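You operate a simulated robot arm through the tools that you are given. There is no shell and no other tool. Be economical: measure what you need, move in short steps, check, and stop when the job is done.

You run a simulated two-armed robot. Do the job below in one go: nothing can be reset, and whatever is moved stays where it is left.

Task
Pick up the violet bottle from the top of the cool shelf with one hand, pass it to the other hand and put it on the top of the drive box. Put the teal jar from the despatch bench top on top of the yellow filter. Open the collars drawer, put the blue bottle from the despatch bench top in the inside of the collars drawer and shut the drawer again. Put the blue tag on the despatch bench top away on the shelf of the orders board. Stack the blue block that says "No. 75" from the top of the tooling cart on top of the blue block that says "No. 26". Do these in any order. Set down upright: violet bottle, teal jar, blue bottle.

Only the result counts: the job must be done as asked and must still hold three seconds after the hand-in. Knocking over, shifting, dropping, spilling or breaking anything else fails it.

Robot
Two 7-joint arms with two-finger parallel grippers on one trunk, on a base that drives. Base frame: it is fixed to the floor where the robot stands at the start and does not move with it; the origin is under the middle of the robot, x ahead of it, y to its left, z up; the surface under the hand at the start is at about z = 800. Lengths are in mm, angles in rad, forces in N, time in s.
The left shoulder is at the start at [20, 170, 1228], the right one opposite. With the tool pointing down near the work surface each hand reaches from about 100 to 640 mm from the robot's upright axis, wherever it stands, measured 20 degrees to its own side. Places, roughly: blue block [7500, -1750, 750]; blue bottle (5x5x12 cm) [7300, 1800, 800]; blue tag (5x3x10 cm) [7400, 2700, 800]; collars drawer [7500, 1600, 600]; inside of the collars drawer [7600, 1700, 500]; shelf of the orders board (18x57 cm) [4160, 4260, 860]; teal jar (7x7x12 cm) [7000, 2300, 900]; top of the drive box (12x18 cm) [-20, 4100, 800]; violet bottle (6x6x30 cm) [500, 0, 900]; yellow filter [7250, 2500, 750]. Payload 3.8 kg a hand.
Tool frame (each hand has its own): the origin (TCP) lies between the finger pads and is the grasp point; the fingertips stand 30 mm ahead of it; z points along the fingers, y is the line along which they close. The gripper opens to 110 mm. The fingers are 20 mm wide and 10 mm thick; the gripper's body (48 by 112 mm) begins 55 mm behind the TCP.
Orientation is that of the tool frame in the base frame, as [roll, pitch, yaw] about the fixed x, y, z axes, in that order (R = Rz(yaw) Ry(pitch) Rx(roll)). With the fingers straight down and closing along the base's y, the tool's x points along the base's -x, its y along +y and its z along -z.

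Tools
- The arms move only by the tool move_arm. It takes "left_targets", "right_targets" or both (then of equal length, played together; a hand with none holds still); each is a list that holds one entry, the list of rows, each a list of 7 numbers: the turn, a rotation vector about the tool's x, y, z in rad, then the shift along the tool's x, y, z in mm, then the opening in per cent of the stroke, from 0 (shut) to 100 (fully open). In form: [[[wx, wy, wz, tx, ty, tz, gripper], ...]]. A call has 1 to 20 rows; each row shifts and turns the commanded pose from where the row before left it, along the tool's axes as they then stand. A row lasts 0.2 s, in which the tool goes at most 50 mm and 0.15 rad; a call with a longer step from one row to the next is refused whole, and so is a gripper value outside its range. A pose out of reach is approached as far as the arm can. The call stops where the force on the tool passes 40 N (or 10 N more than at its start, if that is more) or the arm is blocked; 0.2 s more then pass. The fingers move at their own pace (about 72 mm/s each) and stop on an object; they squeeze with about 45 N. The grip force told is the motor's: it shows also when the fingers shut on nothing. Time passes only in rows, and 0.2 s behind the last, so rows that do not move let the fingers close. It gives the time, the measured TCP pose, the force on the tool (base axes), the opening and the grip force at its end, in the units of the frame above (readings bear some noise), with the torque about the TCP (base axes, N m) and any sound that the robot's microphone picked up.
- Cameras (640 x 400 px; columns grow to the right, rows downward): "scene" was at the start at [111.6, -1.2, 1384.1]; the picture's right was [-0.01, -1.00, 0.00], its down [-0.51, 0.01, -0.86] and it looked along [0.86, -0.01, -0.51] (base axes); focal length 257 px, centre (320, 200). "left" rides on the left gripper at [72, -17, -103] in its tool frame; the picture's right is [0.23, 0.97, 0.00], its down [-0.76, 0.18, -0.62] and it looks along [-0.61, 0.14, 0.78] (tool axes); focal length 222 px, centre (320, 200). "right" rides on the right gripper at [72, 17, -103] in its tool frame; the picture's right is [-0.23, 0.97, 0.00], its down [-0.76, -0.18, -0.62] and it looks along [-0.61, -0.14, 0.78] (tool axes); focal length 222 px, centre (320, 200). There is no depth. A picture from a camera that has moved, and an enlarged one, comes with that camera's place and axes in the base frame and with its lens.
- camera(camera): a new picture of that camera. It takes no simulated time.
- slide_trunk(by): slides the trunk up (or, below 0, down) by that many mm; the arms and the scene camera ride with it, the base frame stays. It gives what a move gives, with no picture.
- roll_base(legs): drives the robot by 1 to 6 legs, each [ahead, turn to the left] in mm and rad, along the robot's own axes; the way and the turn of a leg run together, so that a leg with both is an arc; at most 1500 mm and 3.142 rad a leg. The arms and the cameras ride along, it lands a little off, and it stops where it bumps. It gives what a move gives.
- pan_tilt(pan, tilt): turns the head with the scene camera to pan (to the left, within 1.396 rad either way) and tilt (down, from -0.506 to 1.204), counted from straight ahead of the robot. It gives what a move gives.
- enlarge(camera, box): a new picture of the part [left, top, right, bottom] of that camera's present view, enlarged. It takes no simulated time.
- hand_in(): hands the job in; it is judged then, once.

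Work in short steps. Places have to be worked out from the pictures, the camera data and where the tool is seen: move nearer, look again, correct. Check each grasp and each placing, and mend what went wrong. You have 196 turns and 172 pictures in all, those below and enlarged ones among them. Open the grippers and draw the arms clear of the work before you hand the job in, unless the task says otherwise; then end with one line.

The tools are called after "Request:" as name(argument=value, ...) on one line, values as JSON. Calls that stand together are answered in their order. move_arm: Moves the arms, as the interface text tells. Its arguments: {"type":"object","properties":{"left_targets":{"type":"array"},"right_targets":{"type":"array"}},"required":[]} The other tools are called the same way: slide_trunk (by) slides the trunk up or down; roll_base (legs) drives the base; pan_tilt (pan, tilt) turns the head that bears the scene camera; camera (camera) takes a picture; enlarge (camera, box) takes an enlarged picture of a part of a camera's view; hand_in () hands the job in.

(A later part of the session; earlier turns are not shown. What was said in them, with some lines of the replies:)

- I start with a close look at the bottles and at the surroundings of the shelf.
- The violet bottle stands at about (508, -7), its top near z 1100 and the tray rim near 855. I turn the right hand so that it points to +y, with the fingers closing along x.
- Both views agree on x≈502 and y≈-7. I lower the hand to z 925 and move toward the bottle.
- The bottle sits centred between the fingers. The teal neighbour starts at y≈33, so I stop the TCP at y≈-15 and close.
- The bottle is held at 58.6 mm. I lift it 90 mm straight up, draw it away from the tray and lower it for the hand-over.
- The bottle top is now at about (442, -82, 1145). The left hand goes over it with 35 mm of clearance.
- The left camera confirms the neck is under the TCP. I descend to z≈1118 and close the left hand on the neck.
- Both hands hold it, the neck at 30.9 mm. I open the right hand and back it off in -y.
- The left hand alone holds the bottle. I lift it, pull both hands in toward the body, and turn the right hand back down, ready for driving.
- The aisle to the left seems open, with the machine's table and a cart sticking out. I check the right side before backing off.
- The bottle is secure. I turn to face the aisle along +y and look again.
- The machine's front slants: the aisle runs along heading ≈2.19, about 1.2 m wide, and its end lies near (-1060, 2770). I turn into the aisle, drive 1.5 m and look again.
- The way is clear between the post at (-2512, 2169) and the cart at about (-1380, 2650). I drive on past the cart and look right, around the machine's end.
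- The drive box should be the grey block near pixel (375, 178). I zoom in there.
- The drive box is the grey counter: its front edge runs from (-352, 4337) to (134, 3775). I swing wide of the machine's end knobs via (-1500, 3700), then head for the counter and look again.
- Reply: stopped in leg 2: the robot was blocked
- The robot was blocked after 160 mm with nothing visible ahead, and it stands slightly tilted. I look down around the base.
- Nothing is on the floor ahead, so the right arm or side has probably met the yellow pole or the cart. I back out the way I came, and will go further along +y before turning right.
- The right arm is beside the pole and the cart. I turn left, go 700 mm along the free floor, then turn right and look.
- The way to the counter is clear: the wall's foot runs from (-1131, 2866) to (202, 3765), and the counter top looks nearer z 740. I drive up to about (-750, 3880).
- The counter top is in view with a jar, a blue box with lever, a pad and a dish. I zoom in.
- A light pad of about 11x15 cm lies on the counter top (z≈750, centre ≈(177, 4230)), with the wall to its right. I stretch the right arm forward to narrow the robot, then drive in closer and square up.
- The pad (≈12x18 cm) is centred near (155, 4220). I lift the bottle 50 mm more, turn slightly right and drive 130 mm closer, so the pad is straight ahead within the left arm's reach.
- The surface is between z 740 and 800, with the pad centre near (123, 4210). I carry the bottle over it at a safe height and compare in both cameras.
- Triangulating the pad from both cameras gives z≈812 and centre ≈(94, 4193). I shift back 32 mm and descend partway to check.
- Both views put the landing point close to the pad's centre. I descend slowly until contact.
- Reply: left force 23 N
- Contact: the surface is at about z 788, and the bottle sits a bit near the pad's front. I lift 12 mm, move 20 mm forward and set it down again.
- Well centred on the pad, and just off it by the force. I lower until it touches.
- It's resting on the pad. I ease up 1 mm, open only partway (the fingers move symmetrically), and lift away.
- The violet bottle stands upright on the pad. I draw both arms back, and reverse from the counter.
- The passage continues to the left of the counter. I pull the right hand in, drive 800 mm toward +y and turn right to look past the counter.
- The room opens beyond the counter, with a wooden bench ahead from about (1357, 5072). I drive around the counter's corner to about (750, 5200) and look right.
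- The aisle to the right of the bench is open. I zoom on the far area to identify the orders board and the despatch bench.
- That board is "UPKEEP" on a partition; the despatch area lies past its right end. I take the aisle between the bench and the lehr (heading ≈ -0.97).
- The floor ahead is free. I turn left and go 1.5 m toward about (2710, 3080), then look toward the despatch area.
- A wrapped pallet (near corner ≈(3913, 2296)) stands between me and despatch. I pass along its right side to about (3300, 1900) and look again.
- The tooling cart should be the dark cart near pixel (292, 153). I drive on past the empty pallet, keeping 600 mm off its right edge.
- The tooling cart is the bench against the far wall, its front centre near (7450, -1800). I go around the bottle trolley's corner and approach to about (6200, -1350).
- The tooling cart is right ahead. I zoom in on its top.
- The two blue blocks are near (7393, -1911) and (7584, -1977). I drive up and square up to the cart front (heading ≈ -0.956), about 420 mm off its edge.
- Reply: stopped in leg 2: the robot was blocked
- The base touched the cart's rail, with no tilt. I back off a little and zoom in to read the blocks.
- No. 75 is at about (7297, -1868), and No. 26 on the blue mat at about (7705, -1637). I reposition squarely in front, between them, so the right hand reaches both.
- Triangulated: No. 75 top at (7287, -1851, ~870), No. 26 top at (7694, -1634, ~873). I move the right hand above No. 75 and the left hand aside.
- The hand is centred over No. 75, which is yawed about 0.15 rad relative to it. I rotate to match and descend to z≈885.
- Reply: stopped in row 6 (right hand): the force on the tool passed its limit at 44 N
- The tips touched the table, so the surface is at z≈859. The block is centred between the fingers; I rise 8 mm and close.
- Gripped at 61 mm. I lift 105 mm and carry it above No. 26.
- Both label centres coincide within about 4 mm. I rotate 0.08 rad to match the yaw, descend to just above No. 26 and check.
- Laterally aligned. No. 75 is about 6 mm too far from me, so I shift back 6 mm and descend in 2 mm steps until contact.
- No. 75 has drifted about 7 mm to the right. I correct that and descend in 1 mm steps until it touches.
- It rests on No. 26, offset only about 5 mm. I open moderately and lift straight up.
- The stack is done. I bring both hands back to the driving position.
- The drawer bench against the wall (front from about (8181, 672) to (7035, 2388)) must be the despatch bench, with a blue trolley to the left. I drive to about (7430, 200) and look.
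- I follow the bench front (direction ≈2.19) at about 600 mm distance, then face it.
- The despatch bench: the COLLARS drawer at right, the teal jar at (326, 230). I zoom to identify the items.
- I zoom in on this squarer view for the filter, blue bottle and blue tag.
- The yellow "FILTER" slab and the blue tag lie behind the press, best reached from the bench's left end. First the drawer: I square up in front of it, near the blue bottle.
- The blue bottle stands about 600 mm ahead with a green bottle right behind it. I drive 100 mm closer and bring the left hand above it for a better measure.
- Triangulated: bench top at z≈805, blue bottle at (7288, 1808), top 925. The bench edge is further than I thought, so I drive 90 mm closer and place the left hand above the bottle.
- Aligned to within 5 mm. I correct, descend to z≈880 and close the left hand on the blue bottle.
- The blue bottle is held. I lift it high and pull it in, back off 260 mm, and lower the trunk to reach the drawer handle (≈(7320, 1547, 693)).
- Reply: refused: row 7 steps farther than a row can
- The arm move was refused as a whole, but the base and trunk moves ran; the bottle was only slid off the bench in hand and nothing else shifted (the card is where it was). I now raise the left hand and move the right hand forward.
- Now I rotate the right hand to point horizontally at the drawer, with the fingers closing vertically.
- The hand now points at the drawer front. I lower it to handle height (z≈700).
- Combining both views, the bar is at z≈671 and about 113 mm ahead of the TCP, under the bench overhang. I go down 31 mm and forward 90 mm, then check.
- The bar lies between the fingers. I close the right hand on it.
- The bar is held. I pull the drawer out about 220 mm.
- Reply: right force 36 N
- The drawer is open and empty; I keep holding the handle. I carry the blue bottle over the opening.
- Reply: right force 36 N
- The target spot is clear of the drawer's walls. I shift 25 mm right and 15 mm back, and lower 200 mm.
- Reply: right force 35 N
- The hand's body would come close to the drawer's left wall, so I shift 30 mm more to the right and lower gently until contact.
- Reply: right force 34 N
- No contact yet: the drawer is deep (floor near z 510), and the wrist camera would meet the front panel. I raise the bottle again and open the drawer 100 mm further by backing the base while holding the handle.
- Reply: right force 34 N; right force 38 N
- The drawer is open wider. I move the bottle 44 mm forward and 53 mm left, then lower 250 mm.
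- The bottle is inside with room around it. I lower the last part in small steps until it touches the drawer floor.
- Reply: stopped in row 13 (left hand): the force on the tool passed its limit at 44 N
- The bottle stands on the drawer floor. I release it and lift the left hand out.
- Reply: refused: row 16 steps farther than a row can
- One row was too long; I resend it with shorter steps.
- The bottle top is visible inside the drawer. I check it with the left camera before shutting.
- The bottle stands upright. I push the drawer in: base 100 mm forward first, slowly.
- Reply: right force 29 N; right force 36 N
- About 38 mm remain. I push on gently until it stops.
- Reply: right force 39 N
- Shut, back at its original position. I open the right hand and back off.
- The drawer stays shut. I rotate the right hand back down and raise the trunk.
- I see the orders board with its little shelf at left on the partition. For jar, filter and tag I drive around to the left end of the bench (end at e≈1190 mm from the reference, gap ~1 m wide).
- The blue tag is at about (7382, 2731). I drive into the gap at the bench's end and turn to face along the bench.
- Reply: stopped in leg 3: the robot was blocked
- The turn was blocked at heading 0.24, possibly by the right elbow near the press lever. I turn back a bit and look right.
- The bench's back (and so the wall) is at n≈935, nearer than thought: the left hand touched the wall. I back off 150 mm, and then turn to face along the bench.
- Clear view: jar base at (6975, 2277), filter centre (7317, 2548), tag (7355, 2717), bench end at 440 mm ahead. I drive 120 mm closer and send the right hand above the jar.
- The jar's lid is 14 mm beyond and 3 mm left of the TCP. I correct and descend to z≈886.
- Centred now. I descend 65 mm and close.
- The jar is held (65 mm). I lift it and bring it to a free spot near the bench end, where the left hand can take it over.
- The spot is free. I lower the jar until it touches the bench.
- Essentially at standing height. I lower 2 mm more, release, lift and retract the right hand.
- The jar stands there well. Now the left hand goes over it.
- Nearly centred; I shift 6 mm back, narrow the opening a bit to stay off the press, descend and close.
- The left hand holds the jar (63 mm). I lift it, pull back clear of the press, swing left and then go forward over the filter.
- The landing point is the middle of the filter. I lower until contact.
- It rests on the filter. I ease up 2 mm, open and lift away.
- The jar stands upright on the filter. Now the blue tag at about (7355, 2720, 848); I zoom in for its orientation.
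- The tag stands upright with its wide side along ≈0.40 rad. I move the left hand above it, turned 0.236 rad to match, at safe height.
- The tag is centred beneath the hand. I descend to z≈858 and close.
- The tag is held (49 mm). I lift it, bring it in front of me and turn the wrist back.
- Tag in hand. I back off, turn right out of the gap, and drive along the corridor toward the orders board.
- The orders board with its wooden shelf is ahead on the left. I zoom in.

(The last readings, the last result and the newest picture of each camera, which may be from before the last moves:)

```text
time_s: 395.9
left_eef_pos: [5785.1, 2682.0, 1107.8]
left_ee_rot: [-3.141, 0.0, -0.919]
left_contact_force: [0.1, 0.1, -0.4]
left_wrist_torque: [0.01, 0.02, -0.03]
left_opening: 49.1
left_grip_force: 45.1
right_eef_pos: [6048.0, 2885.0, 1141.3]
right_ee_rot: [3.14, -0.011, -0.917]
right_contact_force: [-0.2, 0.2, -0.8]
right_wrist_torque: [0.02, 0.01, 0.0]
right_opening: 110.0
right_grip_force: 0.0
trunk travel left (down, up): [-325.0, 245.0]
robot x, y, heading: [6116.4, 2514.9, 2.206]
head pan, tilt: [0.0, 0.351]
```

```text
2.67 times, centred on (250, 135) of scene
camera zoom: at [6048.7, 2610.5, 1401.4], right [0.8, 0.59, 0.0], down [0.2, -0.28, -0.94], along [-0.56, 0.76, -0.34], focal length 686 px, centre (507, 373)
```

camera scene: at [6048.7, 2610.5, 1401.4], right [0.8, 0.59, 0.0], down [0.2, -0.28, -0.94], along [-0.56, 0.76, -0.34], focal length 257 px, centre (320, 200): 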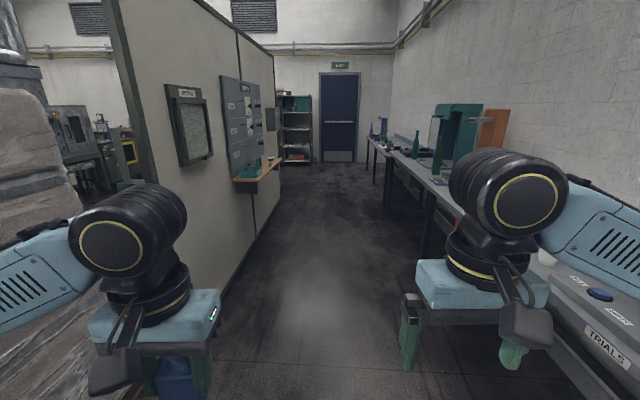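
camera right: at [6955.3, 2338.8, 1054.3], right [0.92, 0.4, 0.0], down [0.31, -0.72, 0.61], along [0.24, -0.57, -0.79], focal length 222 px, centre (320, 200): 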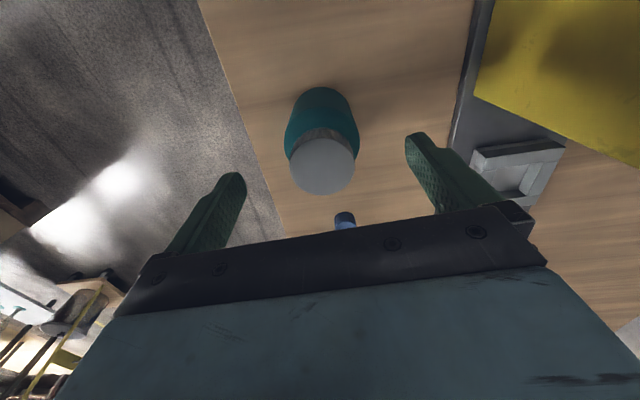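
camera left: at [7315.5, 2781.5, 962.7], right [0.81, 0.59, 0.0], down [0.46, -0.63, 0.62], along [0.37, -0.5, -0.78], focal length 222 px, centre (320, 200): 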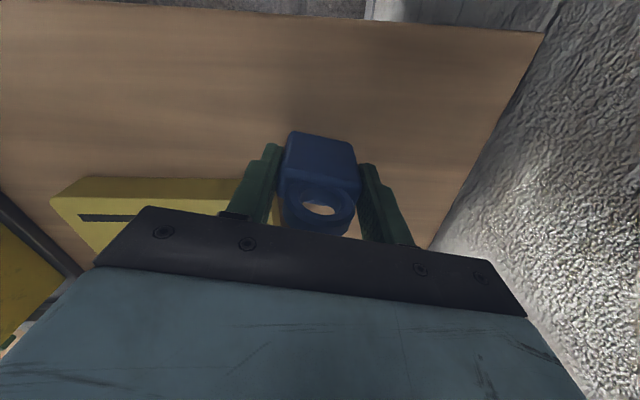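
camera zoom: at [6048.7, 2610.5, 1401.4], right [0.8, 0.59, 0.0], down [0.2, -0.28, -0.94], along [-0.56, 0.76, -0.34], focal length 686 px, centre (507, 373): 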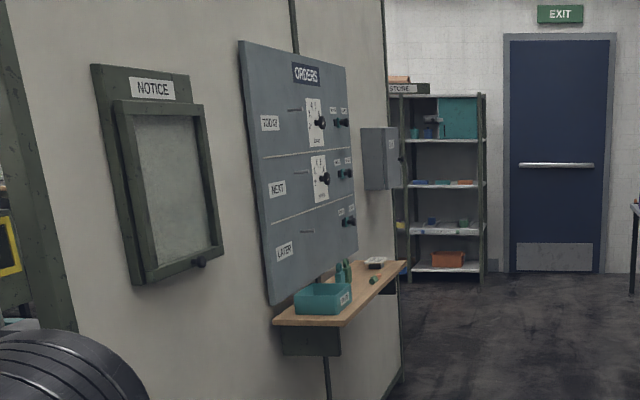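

The shelf holds a tray near its right end and a few small items. I drive 2.5 m along the corridor and turn to face the board.

Request:
roll_base(legs=[[0, -0.015], [1250, 0], [1250, 0], [0, 1.571]])

Request:
pan_tilt(pan=0.0, tilt=0.6)

Request:
camera(camera="scene")

```text
time_s: 412.5
left_eef_pos: [4455.9, 4254.0, 1108.2]
left_ee_rot: [3.14, 0.003, 0.646]
left_contact_force: [0.0, 0.4, -1.1]
left_wrist_torque: [0.0, 0.0, 0.03]
left_opening: 49.2
left_grip_force: 44.8
right_eef_pos: [4254.4, 4519.6, 1142.4]
right_ee_rot: [3.14, -0.011, 0.644]
right_contact_force: [-0.1, -0.8, -0.5]
right_wrist_torque: [0.0, -0.02, -0.03]
right_opening: 110.1
right_grip_force: 0.1
trunk travel left (down, up): [-325.0, 245.0]
robot x, y, heading: [4623.0, 4583.6, -2.514]
head pan, tilt: [0.0, 0.351]
```

```text
time_s: 413.3
left_eef_pos: [4455.9, 4253.9, 1107.8]
left_ee_rot: [-3.141, 0.0, 0.646]
left_contact_force: [0.0, -0.4, -1.5]
left_wrist_torque: [-0.01, -0.01, 0.0]
left_opening: 49.2
left_grip_force: 45.2
right_eef_pos: [4254.7, 4519.9, 1142.6]
right_ee_rot: [3.141, -0.01, 0.643]
right_contact_force: [0.4, 0.5, 0.0]
right_wrist_torque: [0.03, 0.03, 0.0]
right_opening: 110.2
right_grip_force: 0.0
trunk travel left (down, up): [-325.0, 245.0]
robot x, y, heading: [4619.7, 4580.8, -2.512]
head pan, tilt: [0.0, 0.6]
```

```text
38 pictures are left
camera scene: at [4533.5, 4520.2, 1378.8], right [-0.59, 0.81, 0.0], down [0.46, 0.33, -0.83], along [-0.67, -0.49, -0.56], focal length 257 px, centre (320, 200)
```

scene: 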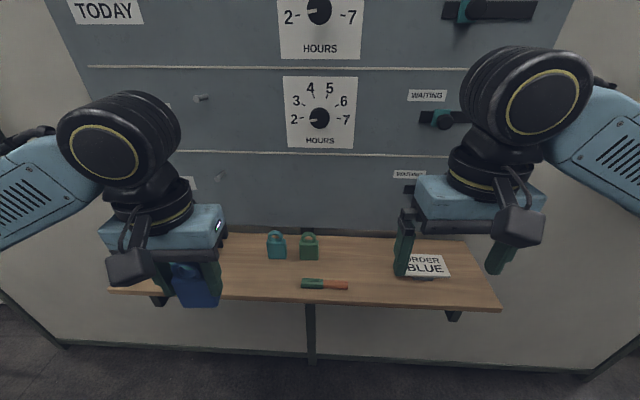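

The shelf has a free spot to the right of the green tag, about (4085, 4308). I drive 120 mm closer, and move the right hand aside and the left hand above the spot.

Request:
roll_base(legs=[[120, 0]])

Request:
move_arm(left_targets=[[[0, 0, 0, 0, 0, 0, 0], [0, 0, 0, 0, 0, 0, 0], [0, 0, 0, -10, -43, 0, 0], [0, 0, 0, -20, -43, 0, 0], [0, 0, 0, -20, -43, 0, 0], [0, 0, 0, -20, -44, 0, 0], [0, 0, 0, -20, -44, 0, 0], [0, 0, 0, -20, -44, 0, 0], [0, 0, 0, -39, 0, 30, 0], [0, 0, 0, 0, 0, 40, 0], [0, 0, 0, 0, 0, 0, 0]]], right_targets=[[[0, 0, 0, 0, -40, 0, 100], [0, 0, 0, 0, -40, 0, 100], [0, 0, 0, 0, -40, 0, 100], [0, 0, 0, 0, -30, 0, 100], [0, 0, 0, 0, 0, 0, 100], [0, 0, 0, 0, 0, 0, 100], [0, 0, 0, 0, 0, 0, 100], [0, 0, 0, 0, 0, 0, 100], [0, 0, 0, 0, 0, 0, 100], [0, 0, 0, 0, 0, 0, 100], [0, 0, 0, 0, 0, 0, 100]]])

Request:
camera(camera="scene")

Request:
camera(camera="left")

```text
time_s: 414.5
left_eef_pos: [4357.3, 4181.7, 1108.0]
left_ee_rot: [3.14, 0.001, 0.647]
left_contact_force: [-0.5, 0.1, 0.3]
left_wrist_torque: [0.03, -0.04, -0.01]
left_opening: 49.3
left_grip_force: 45.3
right_eef_pos: [4156.5, 4446.1, 1141.7]
right_ee_rot: [3.14, -0.013, 0.648]
right_contact_force: [-0.1, -0.1, 0.0]
right_wrist_torque: [0.01, -0.01, 0.03]
right_opening: 110.0
right_grip_force: 0.0
trunk travel left (down, up): [-325.0, 245.0]
robot x, y, heading: [4525.1, 4514.7, -2.508]
head pan, tilt: [0.0, 0.6]
```

```text
time_s: 416.9
left_eef_pos: [4085.3, 4298.4, 1039.8]
left_ee_rot: [-3.141, 0.002, 0.649]
left_contact_force: [0.2, -0.3, -0.4]
left_wrist_torque: [-0.01, -0.01, 0.01]
left_opening: 48.9
left_grip_force: 45.2
right_eef_pos: [4070.8, 4566.3, 1142.2]
right_ee_rot: [3.139, -0.009, 0.646]
right_contact_force: [-0.7, 0.1, -0.1]
right_wrist_torque: [0.05, 0.0, 0.02]
right_opening: 109.8
right_grip_force: 0.1
trunk travel left (down, up): [-325.0, 245.0]
robot x, y, heading: [4523.0, 4516.5, -2.504]
head pan, tilt: [0.0, 0.6]
```

```text
37 pictures are left
camera scene: at [4435.9, 4447.9, 1378.7], right [-0.59, 0.81, 0.0], down [0.46, 0.33, -0.82], along [-0.67, -0.49, -0.57], focal length 257 px, centre (320, 200)
```

scene: 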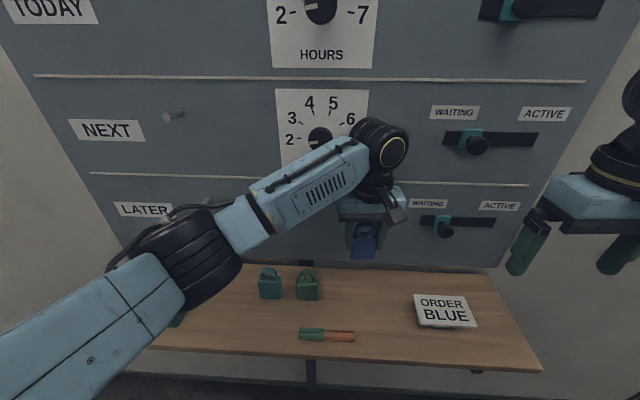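

```text
36 pictures are left
camera left: at [4133.6, 4356.4, 1142.2], right [0.77, -0.64, 0.0], down [-0.5, -0.6, 0.62], along [-0.4, -0.48, -0.78], focal length 222 px, centre (320, 200)
```

left: 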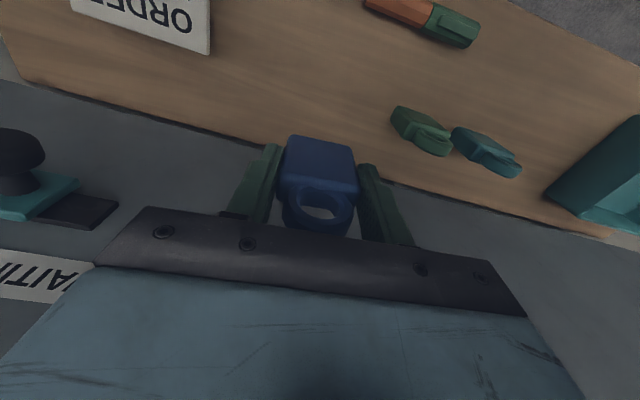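

The landing spot is free, between the green tag and the card. I move back 15 mm from the board and lower until contact.

Request:
move_arm(left_targets=[[[0, 0, 0, 15, 0, 0, 0], [0, 0, 0, 0, 0, 35, 0], [0, 0, 0, 0, 0, 35, 0], [0, 0, 0, 0, 0, 20, 0], [0, 0, 0, 0, 0, 10, 0], [0, 0, 0, 0, 0, 4, 0], [0, 0, 0, 0, 0, 4, 0], [0, 0, 0, 0, 0, 3, 0], [0, 0, 0, 0, 0, 3, 0], [0, 0, 0, 0, 0, 3, 0], [0, 0, 0, 0, 0, 3, 0], [0, 0, 0, 0, 0, 3, 0], [0, 0, 0, 0, 0, 3, 0], [0, 0, 0, 0, 0, 3, 0], [0, 0, 0, 0, 0, 3, 0], [0, 0, 0, 0, 0, 3, 0]]])

Request:
camera(camera="left")

```text
time_s: 420.3
left_eef_pos: [4095.3, 4312.1, 905.5]
left_ee_rot: [-3.14, 0.01, 0.645]
left_contact_force: [-2.2, 2.5, 32.7]
left_wrist_torque: [-0.13, 0.06, -0.02]
left_opening: 49.3
left_grip_force: 45.1
right_eef_pos: [4071.2, 4567.2, 1142.8]
right_ee_rot: [3.141, -0.008, 0.648]
right_contact_force: [0.1, -1.2, -0.5]
right_wrist_torque: [0.0, 0.01, 0.02]
right_opening: 109.9
right_grip_force: 0.1
trunk travel left (down, up): [-325.0, 245.0]
robot x, y, heading: [4521.5, 4514.0, -2.507]
head pan, tilt: [0.0, 0.6]
```

```text
35 pictures are left
camera left: at [4145.1, 4368.9, 1008.4], right [0.77, -0.64, 0.0], down [-0.5, -0.6, 0.63], along [-0.41, -0.48, -0.78], focal length 222 px, centre (320, 200)
```

left: 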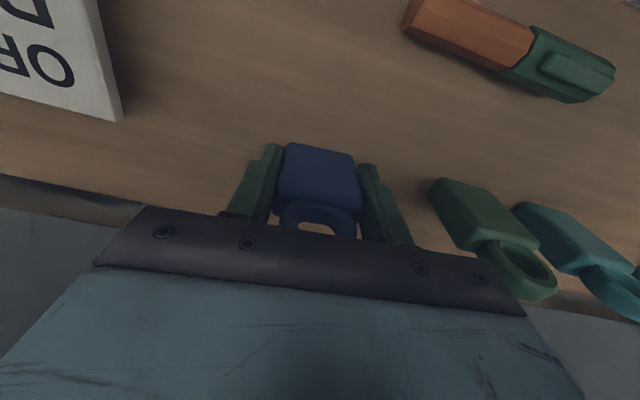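

The tag stands on the shelf. I relax 2.5 mm, open slightly (the green tag is near) and lift straight up.

Request:
move_arm(left_targets=[[[0, 0, 0, 0, 0, -2.5, 0], [0, 0, 0, 0, 0, 0, 0], [0, 0, 0, 0, 0, 0, 55], [0, 0, 0, 0, 0, 0, 62], [0, 0, 0, 0, 0, 0, 62], [0, 0, 0, 0, 0, -25, 62], [0, 0, 0, 0, 0, -40, 62], [0, 0, 0, 0, 0, -40, 62], [0, 0, 0, 0, 0, -40, 62], [0, 0, 0, 30, 0, -20, 62], [0, 0, 0, 40, 0, 0, 62], [0, 0, 0, 40, 20, 0, 62], [0, 0, 0, 30, 30, 0, 62], [0, 0, 0, 0, 0, 0, 62]]])

Request:
camera(camera="scene")

```text
time_s: 423.3
left_eef_pos: [4235.5, 4354.7, 1072.0]
left_ee_rot: [3.141, -0.001, 0.648]
left_contact_force: [0.2, -0.5, 0.1]
left_wrist_torque: [-0.01, 0.01, -0.01]
left_opening: 68.4
left_grip_force: 0.0
right_eef_pos: [4069.5, 4567.0, 1142.2]
right_ee_rot: [3.14, -0.012, 0.647]
right_contact_force: [-0.2, 0.0, 0.3]
right_wrist_torque: [0.01, 0.0, 0.0]
right_opening: 109.7
right_grip_force: 0.1
trunk travel left (down, up): [-325.0, 245.0]
robot x, y, heading: [4523.0, 4512.2, -2.503]
head pan, tilt: [0.0, 0.6]
```

```text
34 pictures are left
camera scene: at [4435.3, 4448.6, 1378.7], right [-0.59, 0.81, 0.0], down [0.46, 0.33, -0.82], along [-0.67, -0.49, -0.57], focal length 257 px, centre (320, 200)
```

scene: 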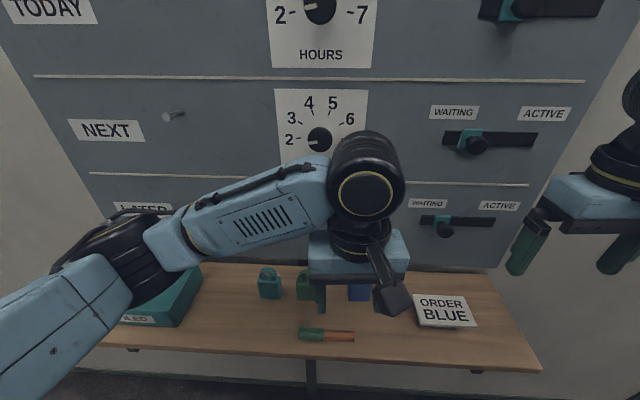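

I draw the hands clear, back off and check the shelf.

Request:
move_arm(left_targets=[[[0, 0, 0, 20, 30, -20, 80], [0, 0, 0, 20, 40, -20, 100], [0, 0, 0, 0, 45, -20, 100], [0, 0, 0, 0, 45, 0, 100], [0, 0, 0, 0, 40, 0, 100], [0, 0, 0, 0, 0, 0, 100]]])

Request:
roll_base(legs=[[-250, 0]])

Request:
camera(camera="scene")

```text
time_s: 424.7
left_eef_pos: [4388.3, 4221.2, 1134.5]
left_ee_rot: [3.141, 0.0, 0.646]
left_contact_force: [-0.9, 1.2, -1.1]
left_wrist_torque: [0.01, -0.01, -0.01]
left_opening: 110.0
left_grip_force: 0.1
right_eef_pos: [4069.1, 4566.7, 1142.2]
right_ee_rot: [3.141, -0.011, 0.647]
right_contact_force: [-0.9, 0.3, 0.0]
right_wrist_torque: [0.01, -0.04, -0.03]
right_opening: 109.9
right_grip_force: 0.1
trunk travel left (down, up): [-325.0, 245.0]
robot x, y, heading: [4522.3, 4517.9, -2.508]
head pan, tilt: [0.0, 0.6]
```

```text
time_s: 426.6
left_eef_pos: [4590.0, 4368.4, 1134.7]
left_ee_rot: [-3.141, 0.0, 0.648]
left_contact_force: [-0.8, -0.8, 0.9]
left_wrist_torque: [0.01, 0.04, 0.0]
left_opening: 110.1
left_grip_force: 0.1
right_eef_pos: [4270.2, 4713.8, 1141.9]
right_ee_rot: [3.139, -0.011, 0.652]
right_contact_force: [0.3, 0.6, -0.5]
right_wrist_torque: [-0.02, 0.04, -0.01]
right_opening: 109.7
right_grip_force: 0.1
trunk travel left (down, up): [-325.0, 245.0]
robot x, y, heading: [4724.2, 4659.4, -2.507]
head pan, tilt: [0.0, 0.6]
```

```text
33 pictures are left
camera scene: at [4636.8, 4595.9, 1378.8], right [-0.59, 0.8, 0.0], down [0.45, 0.33, -0.83], along [-0.66, -0.49, -0.56], focal length 257 px, centre (320, 200)
```

scene: 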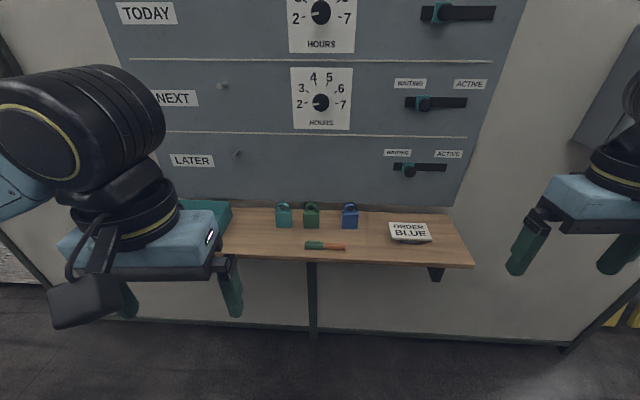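

All five parts are in place, the grippers are open and the arms are clear. I hand in.

Request:
hand_in()

```text
The job is handed in.
```

I did all five tasks and handed the job in: the violet bottle is upright on the drive box, the teal jar upright on the yellow filter, the blue bottle upright in the shut collars drawer, the blue tag on the orders board shelf, and block No. 75 on block No. 26. On the way the robot was blocked three times: near the yellow pole and cart, at the tooling cart, and by what was probably the wall. I saw nothing shifted in later pictures, but I did not go back to check those spots.
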